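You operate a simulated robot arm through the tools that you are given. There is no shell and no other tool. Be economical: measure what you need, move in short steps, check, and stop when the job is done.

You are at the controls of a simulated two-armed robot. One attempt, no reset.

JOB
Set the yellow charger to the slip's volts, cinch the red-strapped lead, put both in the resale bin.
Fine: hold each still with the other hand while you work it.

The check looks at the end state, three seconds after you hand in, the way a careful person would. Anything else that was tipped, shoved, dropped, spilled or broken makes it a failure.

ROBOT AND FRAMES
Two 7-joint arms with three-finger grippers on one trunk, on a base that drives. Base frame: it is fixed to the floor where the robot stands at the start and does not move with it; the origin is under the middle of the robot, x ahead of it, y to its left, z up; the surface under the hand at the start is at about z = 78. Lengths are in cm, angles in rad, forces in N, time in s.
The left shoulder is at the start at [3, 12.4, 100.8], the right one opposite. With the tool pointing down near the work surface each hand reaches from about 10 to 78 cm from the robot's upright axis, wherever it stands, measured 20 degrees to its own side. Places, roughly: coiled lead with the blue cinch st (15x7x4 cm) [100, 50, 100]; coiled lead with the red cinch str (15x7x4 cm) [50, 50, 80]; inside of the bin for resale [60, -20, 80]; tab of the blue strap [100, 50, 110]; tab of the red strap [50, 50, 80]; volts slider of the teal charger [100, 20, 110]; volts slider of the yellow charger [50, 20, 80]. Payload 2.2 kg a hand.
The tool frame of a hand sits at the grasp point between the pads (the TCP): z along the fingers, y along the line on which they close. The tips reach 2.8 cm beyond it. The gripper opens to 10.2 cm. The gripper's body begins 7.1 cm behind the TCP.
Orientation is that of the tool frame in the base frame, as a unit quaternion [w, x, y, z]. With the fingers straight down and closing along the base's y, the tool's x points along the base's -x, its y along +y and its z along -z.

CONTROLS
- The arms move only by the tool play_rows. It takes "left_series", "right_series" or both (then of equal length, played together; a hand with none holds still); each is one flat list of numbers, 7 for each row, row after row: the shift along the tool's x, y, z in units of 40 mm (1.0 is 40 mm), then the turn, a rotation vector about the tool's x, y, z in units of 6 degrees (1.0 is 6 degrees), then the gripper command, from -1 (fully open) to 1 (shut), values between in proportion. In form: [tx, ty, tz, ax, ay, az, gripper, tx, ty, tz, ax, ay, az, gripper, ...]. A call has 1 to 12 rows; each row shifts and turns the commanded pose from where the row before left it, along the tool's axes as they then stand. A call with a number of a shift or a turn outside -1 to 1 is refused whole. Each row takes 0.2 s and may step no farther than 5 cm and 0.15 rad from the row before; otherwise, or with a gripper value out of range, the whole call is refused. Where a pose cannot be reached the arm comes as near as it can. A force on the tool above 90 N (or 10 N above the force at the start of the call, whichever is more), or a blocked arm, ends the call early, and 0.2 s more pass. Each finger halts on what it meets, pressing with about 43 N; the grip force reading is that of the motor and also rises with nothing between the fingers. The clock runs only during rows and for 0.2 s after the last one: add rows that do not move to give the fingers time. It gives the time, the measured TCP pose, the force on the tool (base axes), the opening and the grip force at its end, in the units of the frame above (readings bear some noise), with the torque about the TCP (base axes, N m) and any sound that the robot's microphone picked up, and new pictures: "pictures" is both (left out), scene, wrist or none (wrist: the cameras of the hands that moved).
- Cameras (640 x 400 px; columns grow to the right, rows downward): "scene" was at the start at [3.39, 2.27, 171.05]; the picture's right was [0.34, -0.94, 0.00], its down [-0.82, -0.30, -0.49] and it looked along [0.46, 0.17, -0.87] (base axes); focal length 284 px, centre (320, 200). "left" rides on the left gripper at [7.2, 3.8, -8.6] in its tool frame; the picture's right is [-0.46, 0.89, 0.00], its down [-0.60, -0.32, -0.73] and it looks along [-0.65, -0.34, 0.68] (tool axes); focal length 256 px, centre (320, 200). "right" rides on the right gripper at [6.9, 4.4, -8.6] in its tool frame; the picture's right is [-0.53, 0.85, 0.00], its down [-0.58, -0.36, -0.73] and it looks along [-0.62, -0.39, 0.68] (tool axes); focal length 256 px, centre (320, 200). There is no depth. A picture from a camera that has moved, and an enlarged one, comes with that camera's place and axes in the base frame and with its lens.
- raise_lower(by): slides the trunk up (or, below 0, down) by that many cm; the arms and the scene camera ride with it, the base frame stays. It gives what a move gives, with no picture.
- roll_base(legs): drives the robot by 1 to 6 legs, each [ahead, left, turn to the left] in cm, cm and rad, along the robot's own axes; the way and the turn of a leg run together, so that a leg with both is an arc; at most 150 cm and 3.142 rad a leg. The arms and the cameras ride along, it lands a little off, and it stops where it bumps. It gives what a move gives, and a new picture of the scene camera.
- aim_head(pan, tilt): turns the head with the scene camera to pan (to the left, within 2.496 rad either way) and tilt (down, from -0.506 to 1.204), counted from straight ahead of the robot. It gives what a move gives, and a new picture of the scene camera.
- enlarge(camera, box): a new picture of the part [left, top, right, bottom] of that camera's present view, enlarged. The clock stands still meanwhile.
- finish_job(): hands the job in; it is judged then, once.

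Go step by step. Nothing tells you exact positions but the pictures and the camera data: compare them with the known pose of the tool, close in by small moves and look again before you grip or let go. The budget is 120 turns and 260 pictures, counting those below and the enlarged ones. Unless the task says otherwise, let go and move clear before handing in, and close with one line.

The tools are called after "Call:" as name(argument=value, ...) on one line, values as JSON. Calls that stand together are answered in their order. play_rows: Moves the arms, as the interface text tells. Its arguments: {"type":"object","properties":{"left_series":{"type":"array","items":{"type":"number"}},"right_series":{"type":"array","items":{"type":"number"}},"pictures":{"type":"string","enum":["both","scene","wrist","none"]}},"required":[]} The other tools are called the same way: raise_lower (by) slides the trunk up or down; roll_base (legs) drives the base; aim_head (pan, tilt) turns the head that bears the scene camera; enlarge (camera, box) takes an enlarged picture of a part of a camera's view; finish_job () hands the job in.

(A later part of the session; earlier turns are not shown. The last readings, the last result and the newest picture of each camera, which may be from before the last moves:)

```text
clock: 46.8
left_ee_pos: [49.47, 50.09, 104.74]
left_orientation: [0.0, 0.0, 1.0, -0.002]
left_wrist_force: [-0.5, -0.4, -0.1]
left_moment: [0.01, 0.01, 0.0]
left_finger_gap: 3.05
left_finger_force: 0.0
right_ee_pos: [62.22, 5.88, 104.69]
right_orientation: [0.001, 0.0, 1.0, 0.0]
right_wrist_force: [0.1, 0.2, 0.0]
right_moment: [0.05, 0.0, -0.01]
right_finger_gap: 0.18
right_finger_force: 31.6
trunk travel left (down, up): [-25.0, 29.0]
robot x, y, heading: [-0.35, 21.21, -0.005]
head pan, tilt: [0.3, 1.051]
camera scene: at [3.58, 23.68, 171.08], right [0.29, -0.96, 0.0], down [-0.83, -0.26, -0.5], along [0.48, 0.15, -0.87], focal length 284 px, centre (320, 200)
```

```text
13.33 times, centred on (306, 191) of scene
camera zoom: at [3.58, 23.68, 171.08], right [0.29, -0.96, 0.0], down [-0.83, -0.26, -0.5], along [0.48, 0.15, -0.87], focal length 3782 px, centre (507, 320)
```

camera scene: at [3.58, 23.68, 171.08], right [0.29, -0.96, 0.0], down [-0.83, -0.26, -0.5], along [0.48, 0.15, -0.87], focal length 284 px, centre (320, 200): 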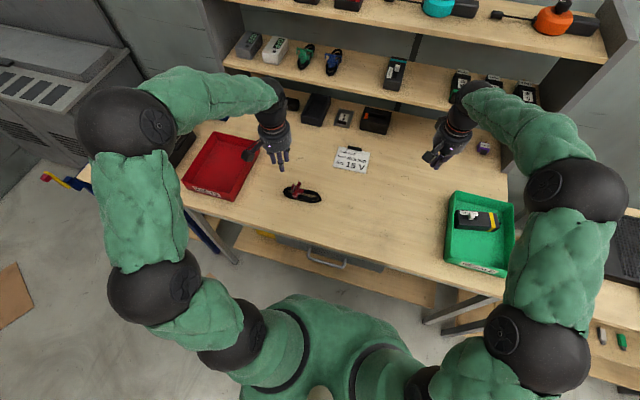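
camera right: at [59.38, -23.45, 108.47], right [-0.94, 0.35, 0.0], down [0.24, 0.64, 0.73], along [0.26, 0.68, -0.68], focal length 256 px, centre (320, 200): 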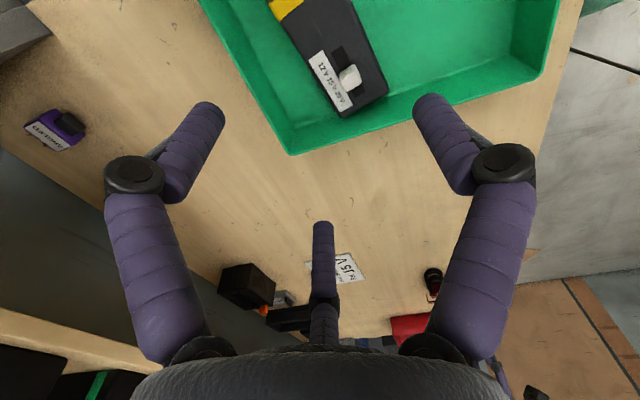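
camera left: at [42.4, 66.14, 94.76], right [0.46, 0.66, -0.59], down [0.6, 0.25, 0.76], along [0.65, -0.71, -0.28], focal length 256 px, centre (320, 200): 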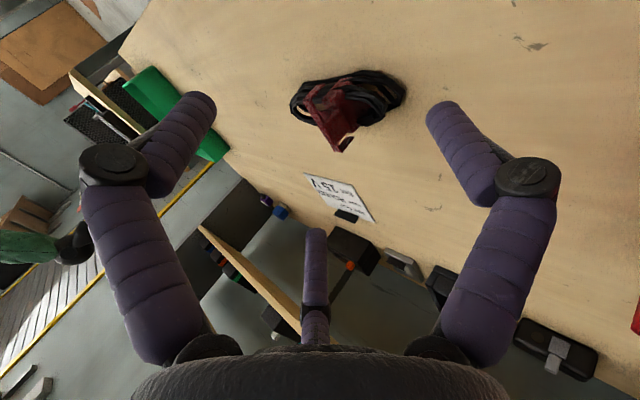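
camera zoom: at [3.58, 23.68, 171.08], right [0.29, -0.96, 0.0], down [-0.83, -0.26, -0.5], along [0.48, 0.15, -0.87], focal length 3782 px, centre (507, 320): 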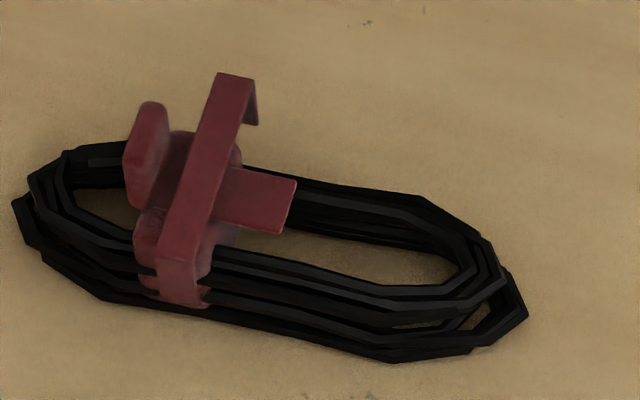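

Now the view is clear: the L-shaped slide runs along y, with the tongue end at about [53.3, 45.5], the hoop at y 47.7, the tab at y 49.2 and the coil end at y 53.8. I'll put the left jaws as a stop at the coil's +y end and bring the closed right hand over the −y side.

Call:
play_rows(left_series=[-0.233, 0.433, 0.55, 0, 0, 0, 0.4, -0.233, 0.433, 0.55, 0, 0, 0, 0.4, -0.233, 0.433, 0.55, 0, 0, 0, 0.4, -0.233, 0.433, 0.55, 0, 0, 0, 0.4, 0, 0, 0.875, 0, 0, 0, 0.4, 0, 0, 0.875, 0, 0, 0, 0.4, 0, 0, 0.875, 0, 0, 0, 0.4, 0, 0, 0.875, 0, 0, 0, 0.4, 0, -0.25, 0, 0, 0, 0, 0.4, 0, -0.15, 0, 0, 0, 0, 0.4, 0, 0, 0, 0, 0, 0, 0.4, 0, 0, 0, 0, 0, 0, 0.4], right_series=[0.2225, 0.885, 0.305, 0, 0, 0, 1, 0.2225, 0.885, 0.305, 0, 0, 0, 1, 0.2225, 0.885, 0.305, 0, 0, 0, 1, 0.2225, 0.885, 0.305, 0, 0, 0, 1, 0.2225, 0.885, 0.305, 0, 0, 0, 1, 0.2225, 0.885, 0.305, 0, 0, 0, 1, 0.2225, 0.885, 0.305, 0, 0, 0, 1, 0.2225, 0.885, 0.305, 0, 0, 0, 1, 0.2225, 0.6, 0.305, 0, 0, 0, 1, 0.2225, 0.3, 0.305, 0, 0, 0, 1, 0, 0, 0, -1, 0, 0, 1, 0, 0, 0, -1, 0, 0, 1], pictures="none")

Call:
enlarge(camera="scene", box=[270, 146, 350, 206])

```text
clock: 49.4
left_ee_pos: [53.2, 55.46, 81.97]
left_orientation: [0.0, 0.001, 1.0, -0.002]
left_wrist_force: [-0.1, 0.0, -0.5]
left_moment: [0.04, 0.04, -0.02]
left_finger_gap: 3.06
left_finger_force: 0.0
right_ee_pos: [53.5, 37.6, 92.46]
right_orientation: [-0.001, 0.001, 0.994, 0.105]
right_wrist_force: [0.3, 0.3, 1.1]
right_moment: [-0.01, 0.03, 0.0]
right_finger_gap: 0.22
right_finger_force: 31.1
trunk travel left (down, up): [-25.0, 29.0]
robot x, y, heading: [0.23, 21.48, -0.0]
head pan, tilt: [0.3, 1.051]
```

```text
6.67 times, centred on (310, 176) of scene
camera zoom: at [3.59, 23.65, 171.08], right [0.29, -0.96, 0.0], down [-0.83, -0.25, -0.5], along [0.47, 0.15, -0.87], focal length 1891 px, centre (387, 360)
```

zoom: 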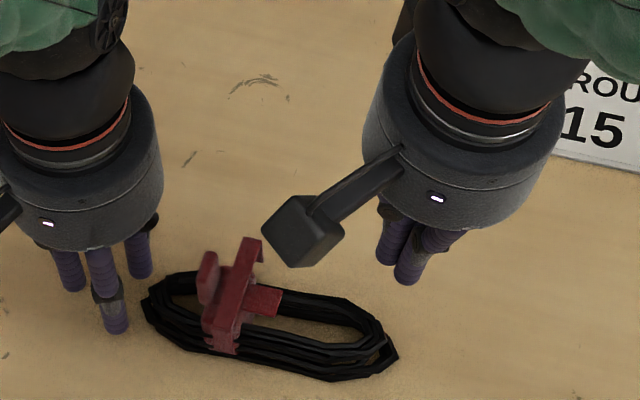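

The left jaws sit just at the coil's +y end. I'll finish the right tilt and lower the fist towards the tongue's −y edge.

Call:
play_rows(right_series=[0, 0, 0, -1, 0, 0, 1, 0, 0, 0, -1, 0, 0, 1, 0, 0, 0, -0.2, 0, 0, 1, 0.05, 0.05, 0.6, 0, 0, 0, 1, 0, 0, 0.6, 0, 0, 0, 1, 0, 0, 0.4, 0, 0, 0, 1, 0, 0, 0, 0, 0, 0, 1], pictures="wrist")

Call:
enlarge(camera="scene", box=[280, 161, 340, 206])

Call:
enlarge(camera="right", box=[240, 60, 400, 180])

```text
clock: 51.0
left_ee_pos: [53.29, 55.48, 81.88]
left_orientation: [0.0, 0.001, 1.0, -0.002]
left_wrist_force: [-0.1, 0.4, 0.5]
left_moment: [-0.03, -0.01, 0.0]
left_finger_gap: 3.07
left_finger_force: 0.0
right_ee_pos: [53.18, 40.55, 86.75]
right_orientation: [0.001, 0.001, 0.976, 0.218]
right_wrist_force: [-1.3, -0.4, -0.4]
right_moment: [0.01, 0.0, 0.05]
right_finger_gap: 0.2
right_finger_force: 32.1
trunk travel left (down, up): [-25.0, 29.0]
robot x, y, heading: [0.06, 21.72, 0.001]
head pan, tilt: [0.3, 1.051]
camera right: at [46.21, 40.81, 96.43], right [0.54, 0.76, 0.36], down [0.57, -0.64, 0.51], along [0.62, -0.06, -0.78], focal length 256 px, centre (320, 200)
```

right: 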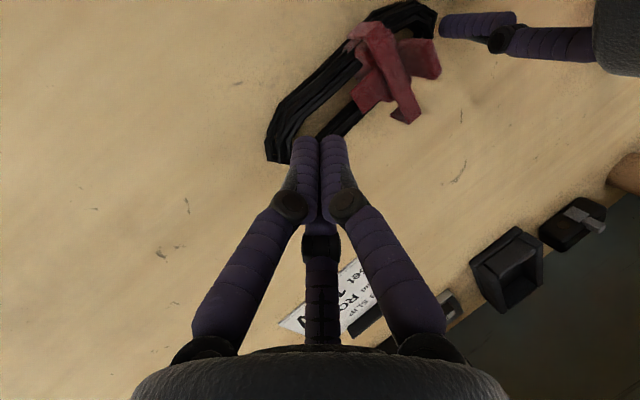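

```text
8.89 times, centred on (310, 184) of scene
camera zoom: at [3.55, 23.64, 171.08], right [0.29, -0.96, 0.0], down [-0.83, -0.25, -0.5], along [0.47, 0.15, -0.87], focal length 2521 px, centre (409, 347)
```

zoom: 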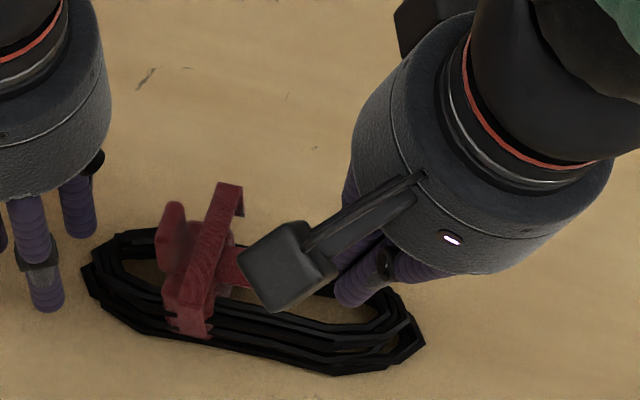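

```text
3.33 times, centred on (320, 120) of right
camera zoom: at [46.21, 40.81, 96.43], right [0.54, 0.76, 0.36], down [0.57, -0.64, 0.51], along [0.62, -0.06, -0.78], focal length 853 px, centre (320, 467)
```

zoom: 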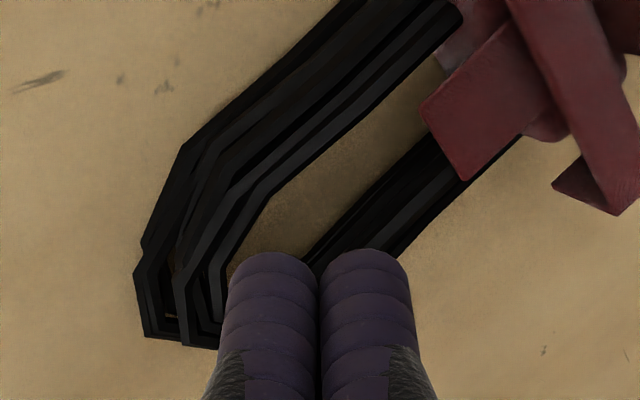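

The tongue edge is at about [53.3, 45.1, 82.9]. I'll lower the fist to that height and advance to just short of contact.

Call:
play_rows(right_series=[0, -0.117, 0.25, 0, 0, 0, 1, 0, -0.117, 0.25, 0, 0, 0, 1, 0, 0.2, 0.094, 0, 0, 0, 1, 0, 0.2, 0.094, 0, 0, 0, 1, 0, 0, 0, 0, 0, 0, 1], pictures="none")

Call:
enlarge(camera="right", box=[280, 40, 440, 160])

Call:
enlarge(camera="scene", box=[280, 161, 340, 206])

```text
clock: 52.2
left_ee_pos: [53.19, 55.42, 81.98]
left_orientation: [0.0, 0.001, 1.0, -0.002]
left_wrist_force: [0.8, -0.9, -1.3]
left_moment: [-0.01, 0.0, -0.06]
left_finger_gap: 3.08
left_finger_force: 0.1
right_ee_pos: [53.44, 42.24, 84.42]
right_orientation: [0.001, 0.001, 0.976, 0.219]
right_wrist_force: [-0.5, -0.8, 0.0]
right_moment: [-0.02, 0.0, 0.01]
right_finger_gap: 0.23
right_finger_force: 31.2
trunk travel left (down, up): [-25.0, 29.0]
robot x, y, heading: [0.36, 21.59, -0.001]
head pan, tilt: [0.3, 1.051]
```

```text
3.33 times, centred on (360, 100) of right
camera zoom: at [46.4, 42.57, 94.16], right [0.54, 0.76, 0.36], down [0.57, -0.64, 0.51], along [0.62, -0.06, -0.78], focal length 853 px, centre (187, 533)
```

zoom: 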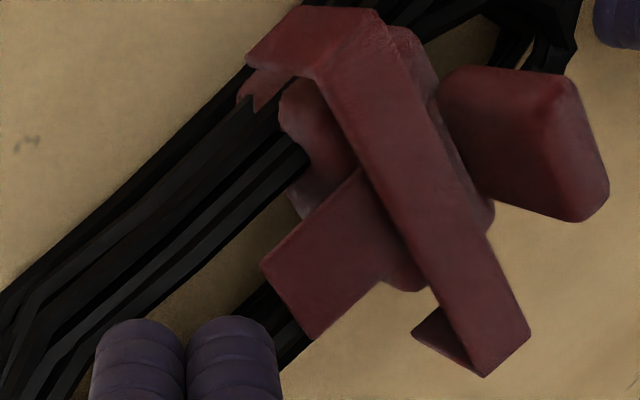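

```text
8.89 times, centred on (310, 184) of scene
camera zoom: at [3.57, 23.66, 171.08], right [0.29, -0.96, 0.0], down [-0.83, -0.25, -0.5], along [0.47, 0.15, -0.87], focal length 2521 px, centre (409, 347)
```

zoom: 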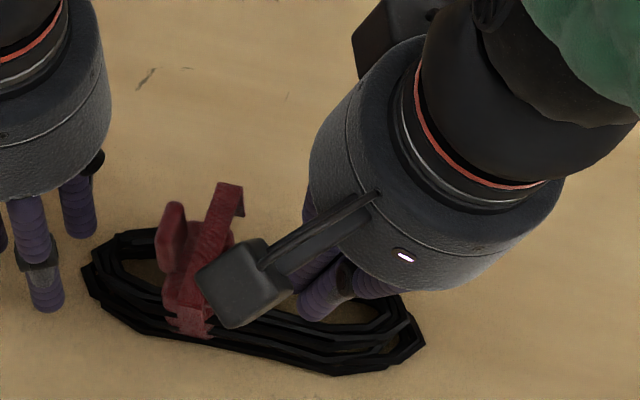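

The tongue's edge is at y ≈ 45.2, x 52.5–54.1, directly ahead of the fist. I'll push slowly in +y.

Call:
play_rows(right_series=[0.03, 0.068, 0.032, 0, 0, 0, 1, 0, 0.068, 0.032, 0, 0, 0, 1, 0, 0.068, 0.032, 0, 0, 0, 1, 0, 0.068, 0.032, 0, 0, 0, 1, 0, 0.068, 0.032, 0, 0, 0, 1, 0, 0, 0, 0, 0, 0, 1], pictures="none")

Call:
enlarge(camera="right", box=[280, 40, 440, 160])

```text
clock: 53.6
left_ee_pos: [53.27, 55.48, 81.95]
left_orientation: [0.0, 0.001, 1.0, -0.002]
left_wrist_force: [0.0, 0.4, -0.5]
left_moment: [-0.01, -0.01, 0.03]
left_finger_gap: 3.05
left_finger_force: 0.0
right_ee_pos: [53.16, 43.68, 84.44]
right_orientation: [0.0, 0.002, 0.976, 0.218]
right_wrist_force: [-0.1, 0.2, -0.6]
right_moment: [0.04, 0.0, -0.03]
right_finger_gap: 0.2
right_finger_force: 31.2
trunk travel left (down, up): [-25.0, 29.0]
robot x, y, heading: [-0.25, 21.72, 0.002]
head pan, tilt: [0.3, 1.051]
```

```text
3.33 times, centred on (360, 100) of right
camera zoom: at [46.2, 44.07, 94.15], right [0.54, 0.76, 0.36], down [0.58, -0.64, 0.51], along [0.62, -0.06, -0.78], focal length 853 px, centre (187, 533)
```

zoom: 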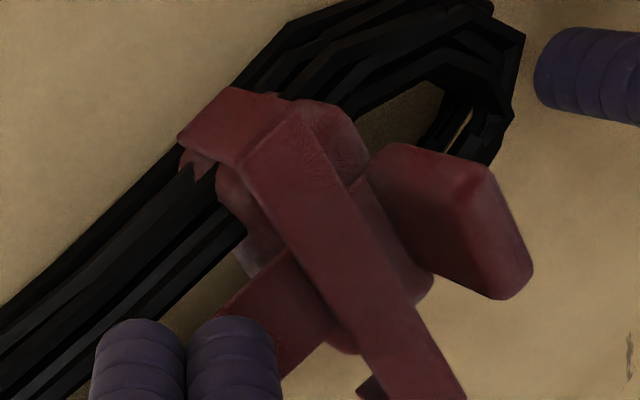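

Call:
play_rows(right_series=[0, 0.068, 0.032, 0, 0, 0, 1, 0, 0.068, 0.032, 0, 0, 0, 1, 0, 0, 0, 0, 0, 0, 1], pictures="none")

Call:
enlarge(camera="right", box=[280, 40, 440, 160])

Call:
enlarge(camera="scene", box=[280, 161, 340, 206])

```text
clock: 54.4
left_ee_pos: [53.26, 55.43, 81.89]
left_orientation: [0.0, 0.001, 1.0, -0.002]
left_wrist_force: [0.1, 0.1, 0.2]
left_moment: [0.02, 0.0, -0.01]
left_finger_gap: 3.07
left_finger_force: 0.1
right_ee_pos: [53.19, 44.49, 84.43]
right_orientation: [0.0, 0.001, 0.976, 0.218]
right_wrist_force: [-0.4, 0.3, -0.3]
right_moment: [0.0, 0.02, -0.04]
right_finger_gap: 0.22
right_finger_force: 31.0
trunk travel left (down, up): [-25.0, 29.0]
robot x, y, heading: [0.2, 21.84, 0.0]
head pan, tilt: [0.3, 1.051]
```

```text
3.33 times, centred on (360, 100) of right
camera zoom: at [46.24, 44.72, 94.16], right [0.54, 0.76, 0.36], down [0.58, -0.64, 0.51], along [0.62, -0.06, -0.78], focal length 853 px, centre (187, 533)
```

zoom: 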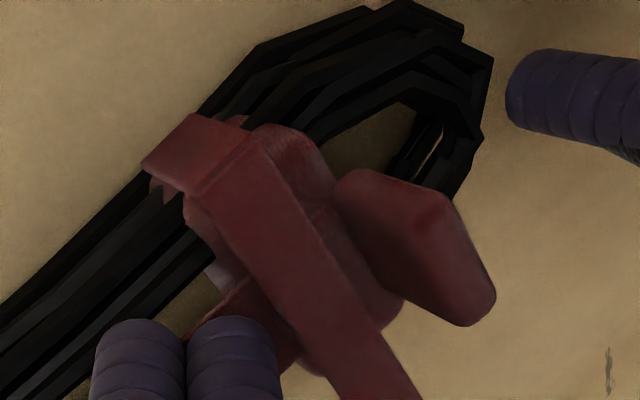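

```text
8.89 times, centred on (310, 184) of scene
camera zoom: at [3.58, 23.67, 171.08], right [0.29, -0.96, 0.0], down [-0.83, -0.25, -0.5], along [0.47, 0.15, -0.87], focal length 2521 px, centre (409, 347)
```

zoom: 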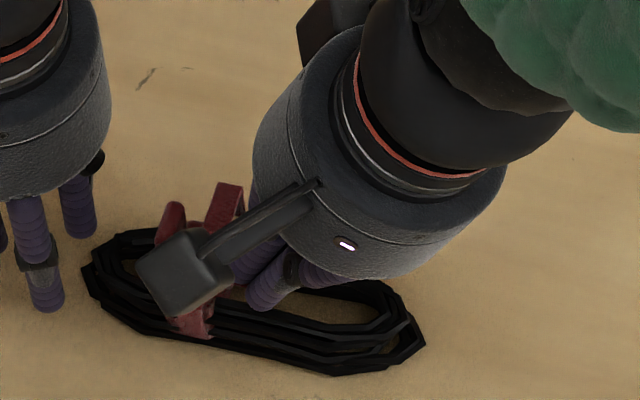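

The push met nothing, so the tongue seems not to be solid; the upright tab itself must be pulled. I'll back the right hand off, open it, and use it to pinch the coil's −y end with one jaw inside the loop, then pull the tab with the left.

Call:
play_rows(right_series=[0, -0.2, -0.5, 0, 0, 0, 1, 0, 0, -1, 0, 0, 0, 1, 0, 0, -1, 0, 0, 0, -0.25, 0, 0, -0.3, 1, 0, 0, -0.25, 0, 0, 0, 1, 0, 0, -0.25, 0, 0, 0, 1, 0, 0, -0.25, 0, 0, 0, 1, 0, 0, -0.25, 0, 0, 0, 0.2, 0, 0, -0.25, 0, 0, 0, 0, 0, 0, -0.25], left_series=[0, 0.1, 0, 0, 0, 0, 0.4, 0, 0.2, -0.5, 0, 0, 0, 0.4, 0, 0.2, -1, 0, 0, 0, 0.4, 0, 0, -1, 0, 0, 0, 0.4, 0, 0, -0.5, 0, 0, 0, 0.4, 0, 0, 0, 1, 0, 0, 0.4, 0, 0, 0, 1, 0, 0, 0.4, 0, 0, 0, 1, 0, 0, 0.4, 0, 0, 0, 1, 0, 0, 0.4], pictures="wrist")

Call:
enlarge(camera="right", box=[220, 0, 460, 180])

Call:
enlarge(camera="scene", box=[280, 166, 340, 211])

```text
clock: 56.4
left_ee_pos: [53.06, 57.52, 93.96]
left_orientation: [0.0, 0.001, 0.977, -0.211]
left_wrist_force: [0.3, 0.2, 0.5]
left_moment: [-0.02, 0.0, -0.02]
left_finger_gap: 3.08
left_finger_force: 0.0
right_ee_pos: [53.23, 38.99, 94.32]
right_orientation: [0.0, 0.001, 1.0, -0.001]
right_wrist_force: [0.1, -0.1, 0.1]
right_moment: [-0.04, 0.0, 0.01]
right_finger_gap: 6.37
right_finger_force: 0.1
trunk travel left (down, up): [-25.0, 29.0]
robot x, y, heading: [-0.14, 21.67, -0.002]
head pan, tilt: [0.3, 1.051]
camera right: at [46.21, 43.36, 102.94], right [0.54, 0.84, 0.0], down [0.58, -0.37, 0.73], along [0.62, -0.39, -0.68], focal length 256 px, centre (320, 200)
camera left: at [46.1, 64.46, 100.18], right [0.47, 0.81, -0.36], down [0.6, 0.01, 0.8], along [0.65, -0.59, -0.48], focal length 256 px, centre (320, 200)
```

right: 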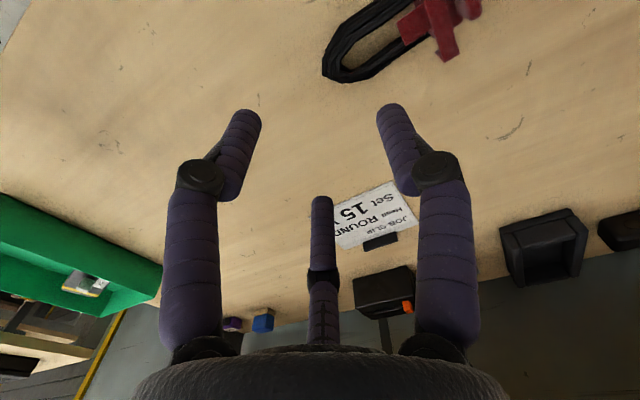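
left: 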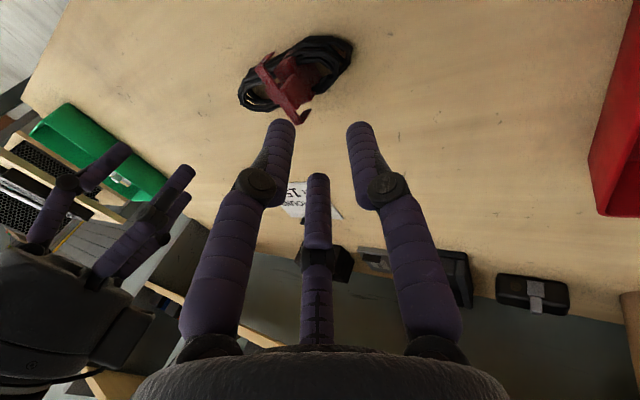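

```text
2.22 times, centred on (340, 90) of right
camera zoom: at [46.21, 43.36, 102.94], right [0.54, 0.84, 0.0], down [0.58, -0.37, 0.73], along [0.62, -0.39, -0.68], focal length 569 px, centre (276, 444)
```

zoom: 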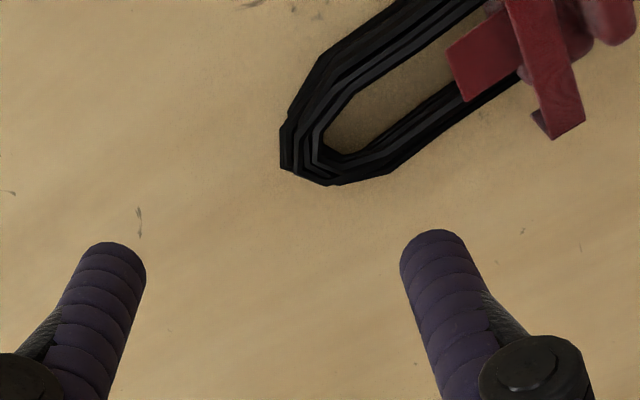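

```text
8.89 times, centred on (310, 188) of scene
camera zoom: at [3.6, 23.74, 171.08], right [0.29, -0.96, 0.0], down [-0.83, -0.25, -0.5], along [0.47, 0.15, -0.87], focal length 2521 px, centre (409, 302)
```

zoom: 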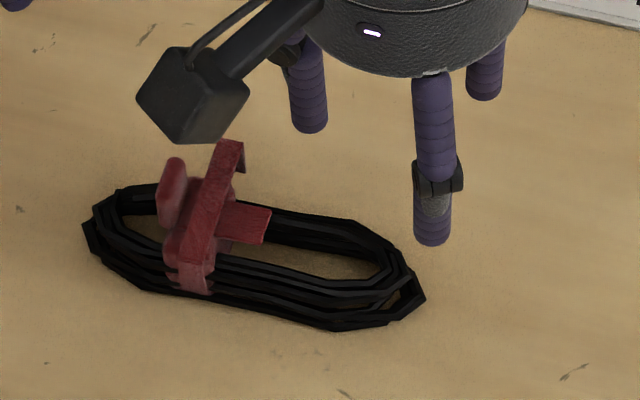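

The loop's opening near the −y end is about 2 cm wide around [53.9, 42.6], enough for one finger. I'll lower the right hand so jaw 1 goes into the loop and the other two outside the end.

Call:
play_rows(right_series=[-0.19, 0.15, 0.7, 0, 0, 0, -0.25, 0, 0, 0.8, 0, 0, 0, -0.25, 0, 0, 0.75, 0, 0, 0, -0.25, 0, 0, 0, 0, 0, 0, -0.25], pictures="wrist")

Call:
enlarge(camera="scene", box=[290, 166, 350, 211])

```text
clock: 57.4
left_ee_pos: [53.18, 57.24, 93.94]
left_orientation: [-0.001, 0.001, 0.978, -0.21]
left_wrist_force: [-0.4, 0.3, 1.0]
left_moment: [0.03, -0.02, 0.0]
left_finger_gap: 3.03
left_finger_force: 0.1
right_ee_pos: [53.84, 39.54, 85.45]
right_orientation: [0.0, 0.001, 1.0, 0.0]
right_wrist_force: [-1.1, 0.6, 0.0]
right_moment: [0.02, 0.0, 0.01]
right_finger_gap: 6.38
right_finger_force: 0.1
trunk travel left (down, up): [-25.0, 29.0]
robot x, y, heading: [-0.07, 21.9, -0.005]
head pan, tilt: [0.3, 1.051]
camera right: at [46.85, 43.86, 94.06], right [0.54, 0.84, 0.0], down [0.58, -0.37, 0.73], along [0.62, -0.39, -0.68], focal length 256 px, centre (320, 200)
```

right: 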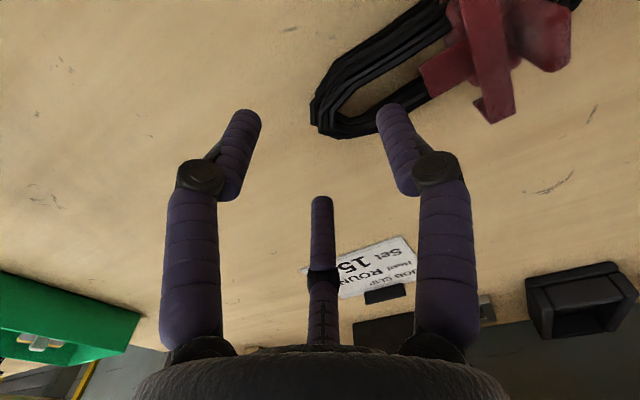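

```text
8.89 times, centred on (320, 188) of scene
camera zoom: at [3.52, 23.63, 171.09], right [0.29, -0.96, 0.0], down [-0.83, -0.25, -0.5], along [0.48, 0.15, -0.87], focal length 2521 px, centre (320, 302)
```

zoom: 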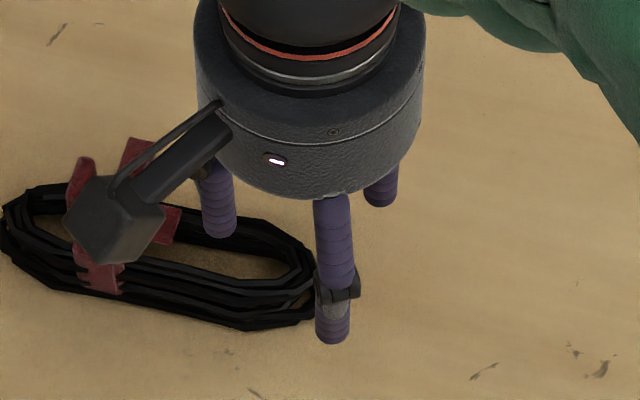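

Call:
play_rows(right_series=[0, 0, 0.2, 0, 0, 0, -0.25, 0, 0, 0.15, 0, 0, 0, -0.25, 0, 0, 0, 0, 0, 0, -0.25], pictures="none")

Call:
play_rows(right_series=[0, 0, 0.15, 0, 0, 0, -0.25, 0, 0, 0.12, 0, 0, 0, -0.25, 0, 0, 0, 0, 0, 0, -0.25], pictures="none")

Call:
enlarge(camera="scene", box=[290, 166, 350, 211])

Call:
enlarge(camera="right", box=[280, 20, 480, 170])

```text
clock: 58.2
left_ee_pos: [53.21, 57.34, 93.98]
left_orientation: [0.0, 0.001, 0.978, -0.209]
left_wrist_force: [0.0, 0.0, 0.1]
left_moment: [-0.02, 0.0, -0.03]
left_finger_gap: 3.05
left_finger_force: 0.0
right_ee_pos: [53.91, 39.64, 83.86]
right_orientation: [0.0, 0.001, 1.0, 0.001]
right_wrist_force: [-2.0, -0.7, 3.5]
right_moment: [0.18, 0.05, 0.1]
right_finger_gap: 6.41
right_finger_force: 0.2
trunk travel left (down, up): [-25.0, 29.0]
robot x, y, heading: [0.01, 22.05, 0.007]
head pan, tilt: [0.3, 1.051]
```

```text
clock: 59.0
left_ee_pos: [53.03, 57.43, 94.05]
left_orientation: [0.001, 0.001, 0.978, -0.21]
left_wrist_force: [0.9, 1.1, 0.3]
left_moment: [0.01, -0.01, 0.01]
left_finger_gap: 3.07
left_finger_force: 0.1
right_ee_pos: [53.96, 39.92, 83.11]
right_orientation: [0.002, 0.001, 1.0, 0.001]
right_wrist_force: [-9.6, 11.4, 25.1]
right_moment: [1.27, 0.17, 0.53]
right_finger_gap: 8.47
right_finger_force: 13.6
trunk travel left (down, up): [-25.0, 29.0]
robot x, y, heading: [0.19, 21.75, -0.0]
head pan, tilt: [0.3, 1.051]
```

```text
8.89 times, centred on (320, 188) of scene
camera zoom: at [3.21, 23.74, 171.1], right [0.29, -0.96, 0.0], down [-0.83, -0.26, -0.5], along [0.48, 0.15, -0.87], focal length 2521 px, centre (320, 302)
```

zoom: 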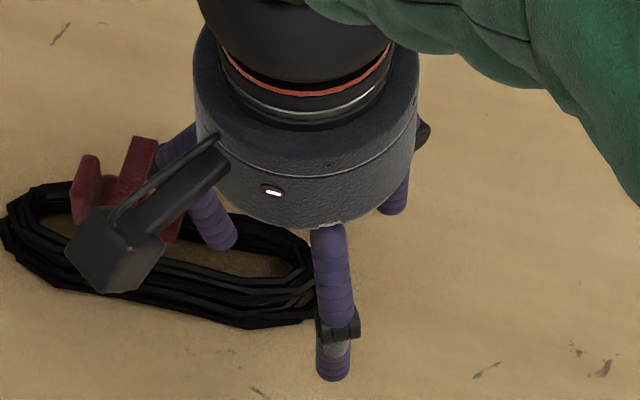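

```text
2.67 times, centred on (380, 95) of right
camera zoom: at [46.88, 44.17, 91.69], right [0.54, 0.84, 0.01], down [0.57, -0.37, 0.73], along [0.62, -0.39, -0.68], focal length 683 px, centre (160, 480)
```

zoom: 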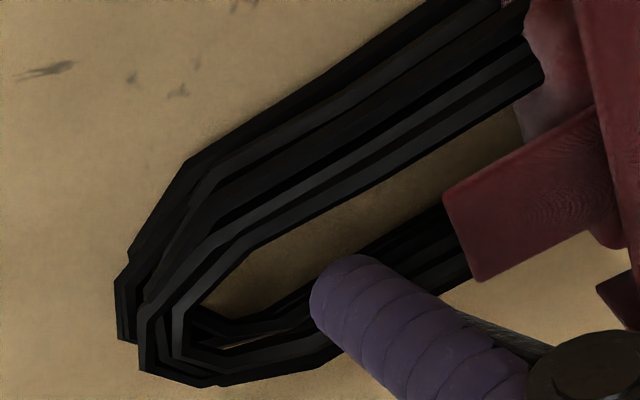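

The fingertip met something solid inside the loop, so it is not hollow for contact. I'll lift off and instead clamp across the coil's width, which means yawing the right hand again.

Call:
play_rows(right_series=[0, 0, -0.4, 0, 0, 0, -0.25, 0, 0, -0.8, 0, 0, 0, -0.25, 0, 0, -0.8, 0, 0, 0, -0.25, 0, 0, -0.8, 0, 0, 0, -0.25, 0, 0, 0, 0, 0, -1, -1, 0, 0, 0, 0, 0, -1, -1, 0, 0, 0, 0, 0, -1, -1, 0, 0, 0, 0, 0, -1, -1, 0, 0, 0, 0, 0, -1, -1, 0, 0, 0, 0, 0, -1, -1, 0, 0, 0, 0, 0, -1, -1, 0, 0, 0, 0, 0, -1, -1], pictures="none")

Call:
play_rows(right_series=[0, 0, 0, 0, 0, -1, -1, 0, 0, 0, 0, 0, -1, -1, 0, 0, 0, 0, 0, -1, -1, 0, 0, 0, 0, 0, -1, -1, 0, 0, 0, 0, 0, -1, -1, 0, 0, 0, 0, 0, -1, -1, 0, 0, 0, 0, 0, -1, -1, 0, 0, 0, 0, 0, -0.8, -1, 0, 0, 0, 0, 0, 0, -1], pictures="wrist")

Call:
enlarge(camera="scene", box=[280, 166, 340, 211])

```text
clock: 61.6
left_ee_pos: [53.17, 57.39, 93.93]
left_orientation: [-0.001, 0.0, 0.978, -0.209]
left_wrist_force: [0.3, -0.3, 0.2]
left_moment: [-0.03, 0.03, 0.0]
left_finger_gap: 3.07
left_finger_force: 0.1
right_ee_pos: [53.95, 39.6, 94.06]
right_orientation: [0.0, -0.406, 0.914, 0.0]
right_wrist_force: [0.6, 0.3, 0.5]
right_moment: [-0.01, 0.0, -0.02]
right_finger_gap: 10.16
right_finger_force: 0.0
trunk travel left (down, up): [-25.0, 29.0]
robot x, y, heading: [0.11, 21.53, 0.001]
head pan, tilt: [0.3, 1.051]
```

```text
clock: 63.6
left_ee_pos: [53.27, 57.42, 93.9]
left_orientation: [0.0, 0.001, 0.978, -0.21]
left_wrist_force: [0.2, 0.7, 0.3]
left_moment: [0.0, 0.01, 0.01]
left_finger_gap: 3.05
left_finger_force: 0.0
right_ee_pos: [53.86, 39.54, 93.96]
right_orientation: [0.0, 0.735, -0.678, 0.0]
right_wrist_force: [1.1, 0.2, -0.1]
right_moment: [0.0, -0.01, 0.01]
right_finger_gap: 10.19
right_finger_force: 0.0
trunk travel left (down, up): [-25.0, 29.0]
robot x, y, heading: [-0.02, 21.7, -0.0]
head pan, tilt: [0.3, 1.051]
camera right: at [50.06, 32.3, 102.67], right [-0.89, 0.46, 0.0], down [0.32, 0.6, 0.73], along [0.34, 0.65, -0.68], focal length 256 px, centre (320, 200)
```

right: 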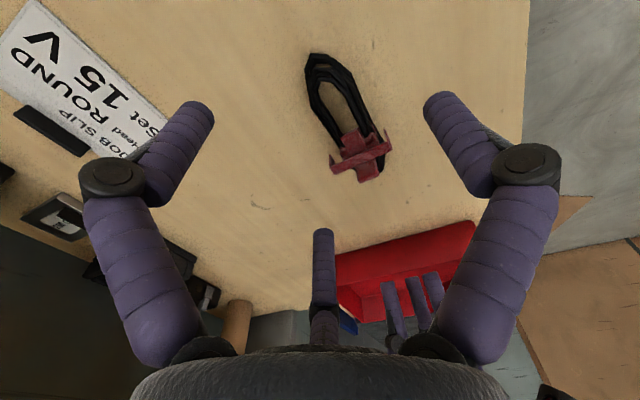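

```text
8.89 times, centred on (310, 188) of scene
camera zoom: at [3.58, 23.67, 171.08], right [0.29, -0.96, 0.0], down [-0.83, -0.25, -0.5], along [0.47, 0.15, -0.87], focal length 2521 px, centre (409, 302)
```

zoom: 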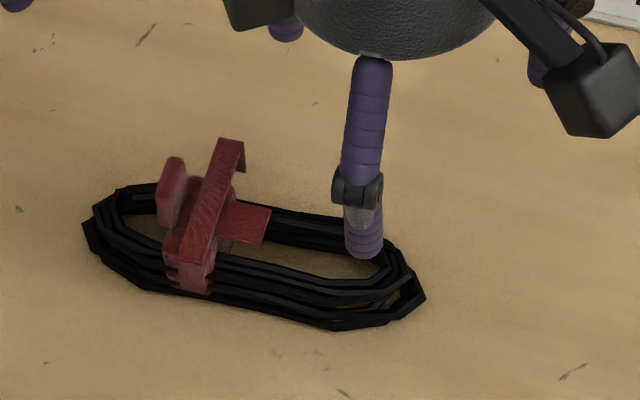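

The lead is unmoved. I'll shift the right hand over the coil's −y half and lower to just above it.

Call:
play_rows(right_series=[-0.445, -0.205, 0.5, 0, 0, 0, -1, -0.44, -0.205, 0.5, 0, 0, 0, -1, 0, 0, 0.9, 0, 0, 0, -1, 0, 0, 0.2, 0, 0, 0, -1, 0, 0, 0, 0, 0, 0, -1], pictures="wrist")

Call:
enlarge(camera="scene", box=[280, 166, 340, 211])

```text
clock: 64.8
left_ee_pos: [53.22, 57.49, 93.96]
left_orientation: [0.0, 0.002, 0.978, -0.209]
left_wrist_force: [0.1, -0.4, 0.3]
left_moment: [0.0, -0.02, 0.01]
left_finger_gap: 3.08
left_finger_force: 0.0
right_ee_pos: [55.31, 43.21, 85.51]
right_orientation: [0.0, 0.736, -0.678, -0.001]
right_wrist_force: [-0.8, 0.3, 0.5]
right_moment: [0.02, 0.01, 0.01]
right_finger_gap: 10.2
right_finger_force: 0.1
trunk travel left (down, up): [-25.0, 29.0]
robot x, y, heading: [0.07, 21.58, -0.006]
head pan, tilt: [0.3, 1.051]
camera right: at [51.41, 36.02, 94.26], right [-0.89, 0.46, 0.0], down [0.32, 0.6, 0.73], along [0.34, 0.65, -0.68], focal length 256 px, centre (320, 200)
```

right: 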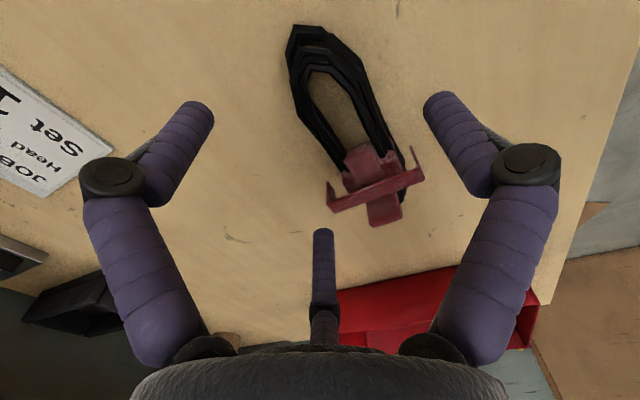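

```text
8.89 times, centred on (310, 188) of scene
camera zoom: at [3.59, 23.68, 171.08], right [0.29, -0.96, 0.0], down [-0.83, -0.25, -0.5], along [0.47, 0.15, -0.87], focal length 2521 px, centre (409, 302)
```

zoom: 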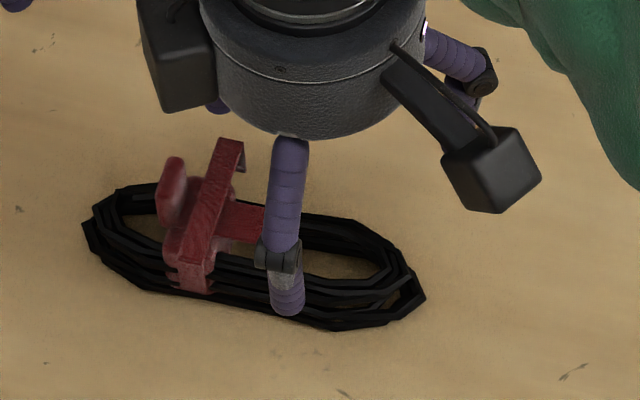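

Jaws straddle the coil's −y half. Lower to tip height ~79.2 and close gently.

Call:
play_rows(right_series=[0.05, 0, 0.45, 0, 0, 0, -1, 0, 0, 0.42, 0, 0, 0, -1, 0, 0, 0, 0, 0, 0, -0.8, 0, 0, 0, 0, 0, 0, -0.65, 0, 0, 0, 0, 0, 0, -0.5, 0, 0, 0, 0, 0, 0, -0.4, 0, 0, 0, 0, 0, 0, -0.3, 0, 0, 0, 0, 0, 0, -0.2, 0, 0, 0, 0, 0, 0, -0.1, 0, 0, 0, 0, 0, 0, -0.1], pictures="wrist")

Call:
enlarge(camera="scene", box=[280, 166, 340, 211])

```text
clock: 67.0
left_ee_pos: [53.3, 57.44, 94.04]
left_orientation: [0.0, 0.001, 0.978, -0.209]
left_wrist_force: [0.0, -0.9, 0.3]
left_moment: [-0.01, 0.04, 0.0]
left_finger_gap: 3.05
left_finger_force: 0.1
right_ee_pos: [55.35, 43.14, 82.19]
right_orientation: [-0.002, 0.735, -0.678, -0.001]
right_wrist_force: [3.0, 4.3, 12.4]
right_moment: [0.39, 0.08, -0.71]
right_finger_gap: 8.64
right_finger_force: 43.2
trunk travel left (down, up): [-25.0, 29.0]
robot x, y, heading: [-0.05, 21.68, -0.005]
head pan, tilt: [0.3, 1.051]
camera right: at [51.41, 35.82, 90.84], right [-0.89, 0.46, 0.0], down [0.32, 0.6, 0.73], along [0.34, 0.65, -0.68], focal length 256 px, centre (320, 200)
```

right: 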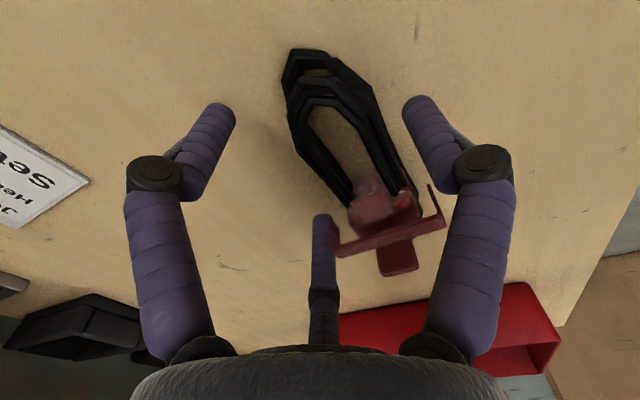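

```text
8.89 times, centred on (310, 188) of scene
camera zoom: at [3.5, 23.67, 171.09], right [0.29, -0.96, 0.0], down [-0.83, -0.25, -0.5], along [0.48, 0.15, -0.87], focal length 2521 px, centre (409, 302)
```

zoom: 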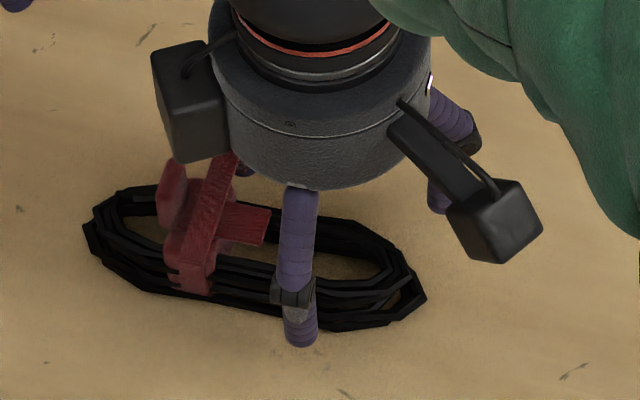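

The right hand is clamped: jaw 1 on the coil's near side and another jaw on the hoop's far leg, at 43 N. Now I'll tilt the left hand to 45° and look at the tab.

Call:
play_rows(left_series=[0, 0, 0, 1, 0, 0, 0.4, 0, 0, 0, 1, 0, 0, 0.4, 0, 0, 0, 1, 0, 0, 0.4, 0, 0, 0, 0.5, 0, 0, 0.4, 0, 0, 0, 0, 0, 0, 0.4], pictures="wrist")

Call:
enlarge(camera="left", box=[200, 40, 360, 160])

Call:
enlarge(camera="scene", box=[270, 151, 330, 196])

```text
clock: 68.2
left_ee_pos: [53.12, 57.3, 94.07]
left_orientation: [0.0, 0.001, 0.923, -0.385]
left_wrist_force: [-0.1, 0.5, 0.5]
left_moment: [-0.03, 0.04, -0.02]
left_finger_gap: 3.08
left_finger_force: 0.1
right_ee_pos: [55.26, 43.06, 82.2]
right_orientation: [-0.002, 0.735, -0.678, 0.0]
right_wrist_force: [3.1, 4.7, 17.4]
right_moment: [0.47, 0.18, -0.86]
right_finger_gap: 8.61
right_finger_force: 42.8
trunk travel left (down, up): [-25.0, 29.0]
robot x, y, heading: [0.02, 21.81, -0.001]
head pan, tilt: [0.3, 1.051]
camera left: at [46.06, 66.2, 97.29], right [0.47, 0.62, -0.63], down [0.6, 0.29, 0.74], along [0.65, -0.73, -0.24], focal length 256 px, centre (320, 200)
```

left: 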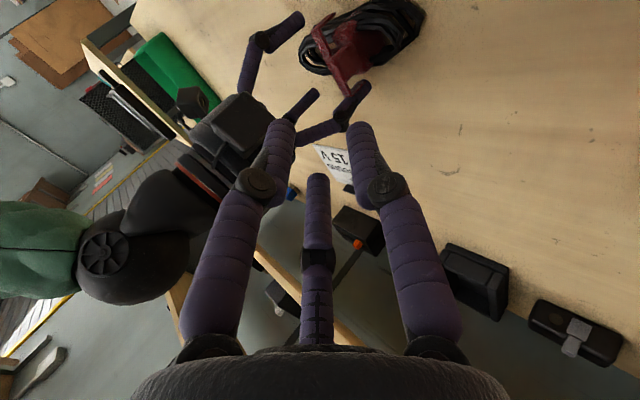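

```text
3.33 times, centred on (280, 100) of left
camera zoom: at [46.06, 66.2, 97.29], right [0.47, 0.62, -0.63], down [0.6, 0.29, 0.74], along [0.65, -0.73, -0.24], focal length 853 px, centre (453, 533)
```

zoom: 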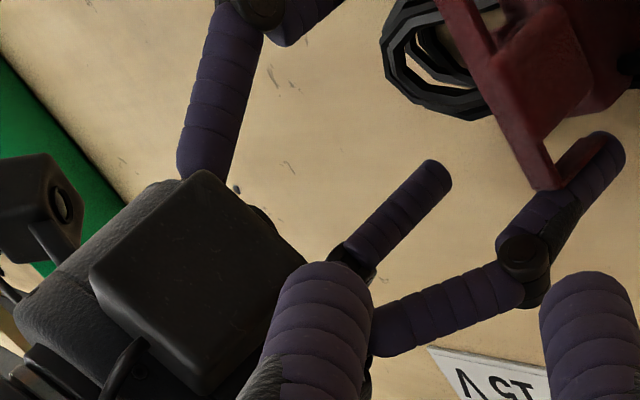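

```text
8.89 times, centred on (300, 174) of scene
camera zoom: at [3.46, 23.67, 171.09], right [0.29, -0.96, 0.0], down [-0.83, -0.25, -0.5], along [0.48, 0.15, -0.87], focal length 2521 px, centre (498, 436)
```

zoom: 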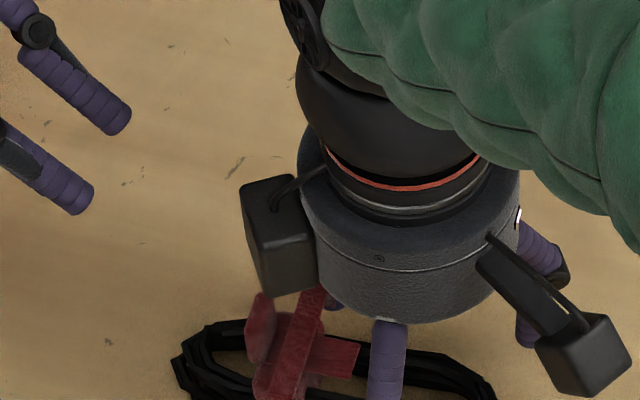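

Re-triangulating with the wrist views puts things lower than I assumed: coil top ~80.5, hoop top ~82.9, tab centre ~[53.9, 49.7] with its top at ~84.5. So the tab stands above the hoop and can be gripped from above. I'll reduce the tilt to 36° and approach.

Call:
play_rows(left_series=[0, 0, 0, -0.8, 0, 0, 0.4, 0, 0, 0, -0.7, 0, 0, 0.4, -0.1, -0.02, 0.7, 0, 0, 0, 0.4, -0.095, 0, 0.7, 0, 0, 0, 0.4, 0, 0, 0.6, 0, 0, 0, 0.4, 0, 0, 0, 0, 0, 0, 0.4], pictures="wrist")

Call:
enlarge(camera="left", box=[230, 60, 390, 180])

Call:
enlarge(camera="scene", box=[280, 166, 328, 202])

```text
clock: 69.6
left_ee_pos: [53.88, 52.64, 87.43]
left_orientation: [0.0, 0.001, 0.951, -0.31]
left_wrist_force: [-0.1, 0.1, -0.4]
left_moment: [0.02, 0.03, -0.01]
left_finger_gap: 3.04
left_finger_force: 0.1
right_ee_pos: [55.2, 43.09, 82.21]
right_orientation: [-0.001, 0.735, -0.678, 0.0]
right_wrist_force: [2.8, 5.4, 20.9]
right_moment: [0.57, 0.21, -0.89]
right_finger_gap: 8.58
right_finger_force: 42.4
trunk travel left (down, up): [-25.0, 29.0]
robot x, y, heading: [-0.14, 21.95, 0.002]
head pan, tilt: [0.3, 1.051]
camera left: at [46.67, 60.87, 92.14], right [0.47, 0.71, -0.52], down [0.6, 0.17, 0.78], along [0.65, -0.68, -0.35], focal length 256 px, centre (320, 200)
```

left: 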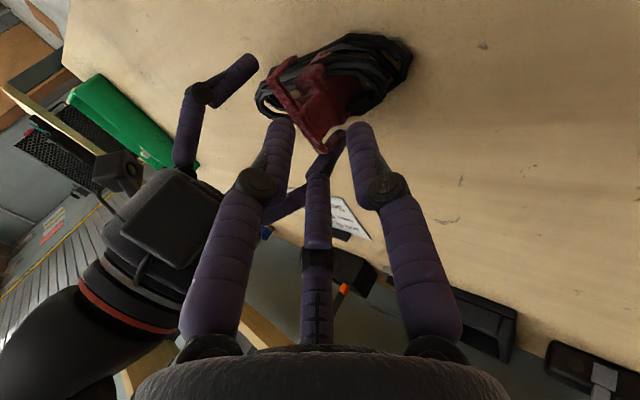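

```text
3.33 times, centred on (310, 120) of left
camera zoom: at [46.67, 60.87, 92.14], right [0.47, 0.71, -0.52], down [0.6, 0.17, 0.78], along [0.65, -0.68, -0.35], focal length 853 px, centre (353, 467)
```

zoom: 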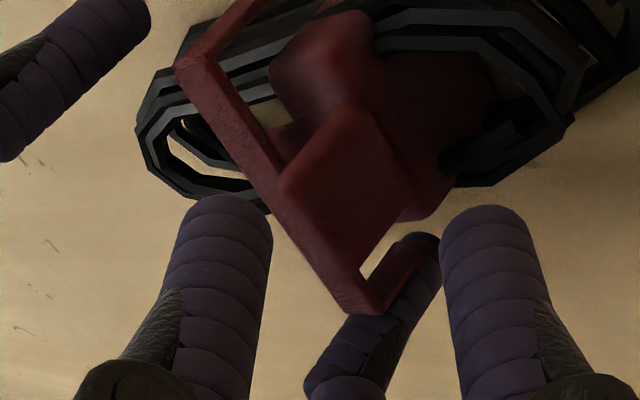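

```text
11.11 times, centred on (304, 184) of scene
camera zoom: at [3.42, 23.66, 171.09], right [0.29, -0.96, 0.0], down [-0.83, -0.25, -0.5], along [0.48, 0.15, -0.87], focal length 3152 px, centre (498, 378)
```

zoom: 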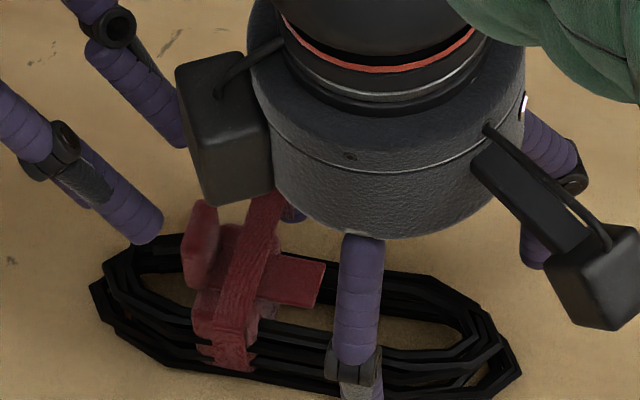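

The tab is centred at about [53.4, 49.9], spanning z 82.2–84.2. I'll do the final approach and close the left jaws on it.

Call:
play_rows(left_series=[0.12, -0.01, 0.3, 0, 0, 0, 0.4, 0, 0, 0.28, 0, 0, 0, 0.4, 0, 0, 0, 0, 0, 0, 0.4], pictures="none")

Call:
enlarge(camera="left", box=[230, 60, 390, 180])

Call:
enlarge(camera="scene", box=[280, 166, 328, 202])

```text
clock: 70.4
left_ee_pos: [53.3, 51.38, 85.84]
left_orientation: [0.001, 0.001, 0.951, -0.31]
left_wrist_force: [1.4, 0.6, 0.7]
left_moment: [-0.03, -0.08, 0.06]
left_finger_gap: 3.18
left_finger_force: 0.8
right_ee_pos: [55.2, 43.11, 82.12]
right_orientation: [-0.001, 0.735, -0.678, 0.0]
right_wrist_force: [2.3, 5.6, 22.2]
right_moment: [0.63, 0.17, -0.87]
right_finger_gap: 8.55
right_finger_force: 42.9
trunk travel left (down, up): [-25.0, 29.0]
robot x, y, heading: [0.03, 21.92, -0.006]
head pan, tilt: [0.3, 1.051]
```

```text
3.33 times, centred on (310, 120) of left
camera zoom: at [46.2, 59.46, 90.39], right [0.47, 0.71, -0.52], down [0.6, 0.17, 0.78], along [0.65, -0.68, -0.35], focal length 853 px, centre (353, 467)
```

zoom: 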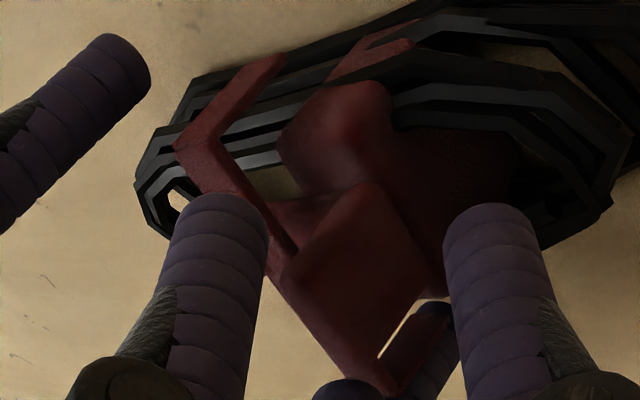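

```text
11.11 times, centred on (304, 184) of scene
camera zoom: at [3.42, 23.65, 171.09], right [0.29, -0.96, 0.0], down [-0.83, -0.25, -0.5], along [0.48, 0.15, -0.87], focal length 3152 px, centre (498, 378)
```

zoom: 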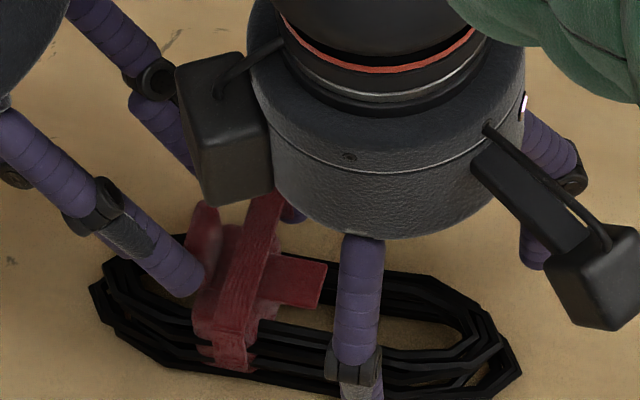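

Call:
play_rows(left_series=[0.05, 0, 0.06, 0, 0, 0, 0.45, 0, 0, 0, 0, 0, 0, 0.55, 0, 0, 0, 0, 0, 0, 0.65, 0, 0, 0, 0, 0, 0, 0.75, 0, 0, 0, 0, 0, 0, 0.85, 0, 0, 0, 0, 0, 0, 0.95, 0, 0, 0, 0, 0, 0, 0.95], pictures="none")

Call:
enlarge(camera="left", box=[230, 60, 390, 180])

Call:
enlarge(camera="scene", box=[280, 166, 328, 202])

```text
clock: 72.0
left_ee_pos: [53.21, 51.19, 85.83]
left_orientation: [0.002, 0.001, 0.951, -0.31]
left_wrist_force: [26.3, 2.9, 15.6]
left_moment: [-0.19, -0.53, 0.69]
left_finger_gap: 2.61
left_finger_force: 17.9
right_ee_pos: [55.08, 43.05, 82.2]
right_orientation: [0.0, 0.735, -0.678, 0.001]
right_wrist_force: [-11.2, 7.0, 29.9]
right_moment: [0.69, 0.74, -0.23]
right_finger_gap: 8.46
right_finger_force: 43.4
trunk travel left (down, up): [-25.0, 29.0]
robot x, y, heading: [-0.23, 21.55, -0.002]
head pan, tilt: [0.3, 1.051]
```

```text
3.33 times, centred on (310, 120) of left
camera zoom: at [46.12, 59.41, 90.29], right [0.47, 0.72, -0.52], down [0.6, 0.17, 0.78], along [0.65, -0.68, -0.35], focal length 853 px, centre (353, 467)
```

zoom: 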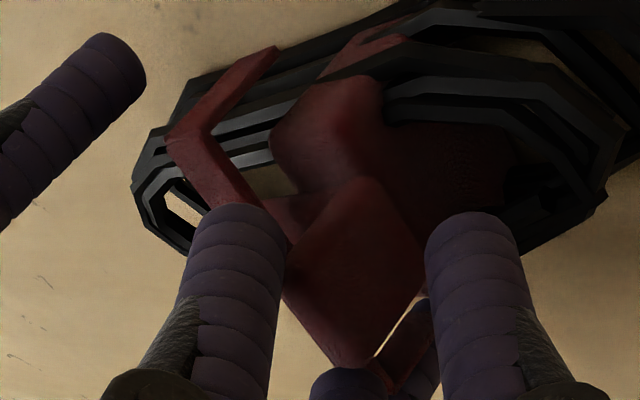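

```text
11.11 times, centred on (304, 184) of scene
camera zoom: at [3.37, 23.59, 171.1], right [0.29, -0.96, 0.0], down [-0.83, -0.25, -0.5], along [0.48, 0.15, -0.87], focal length 3152 px, centre (498, 378)
```

zoom: 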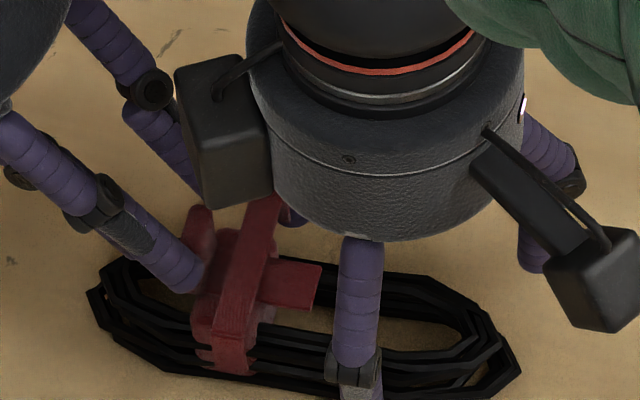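

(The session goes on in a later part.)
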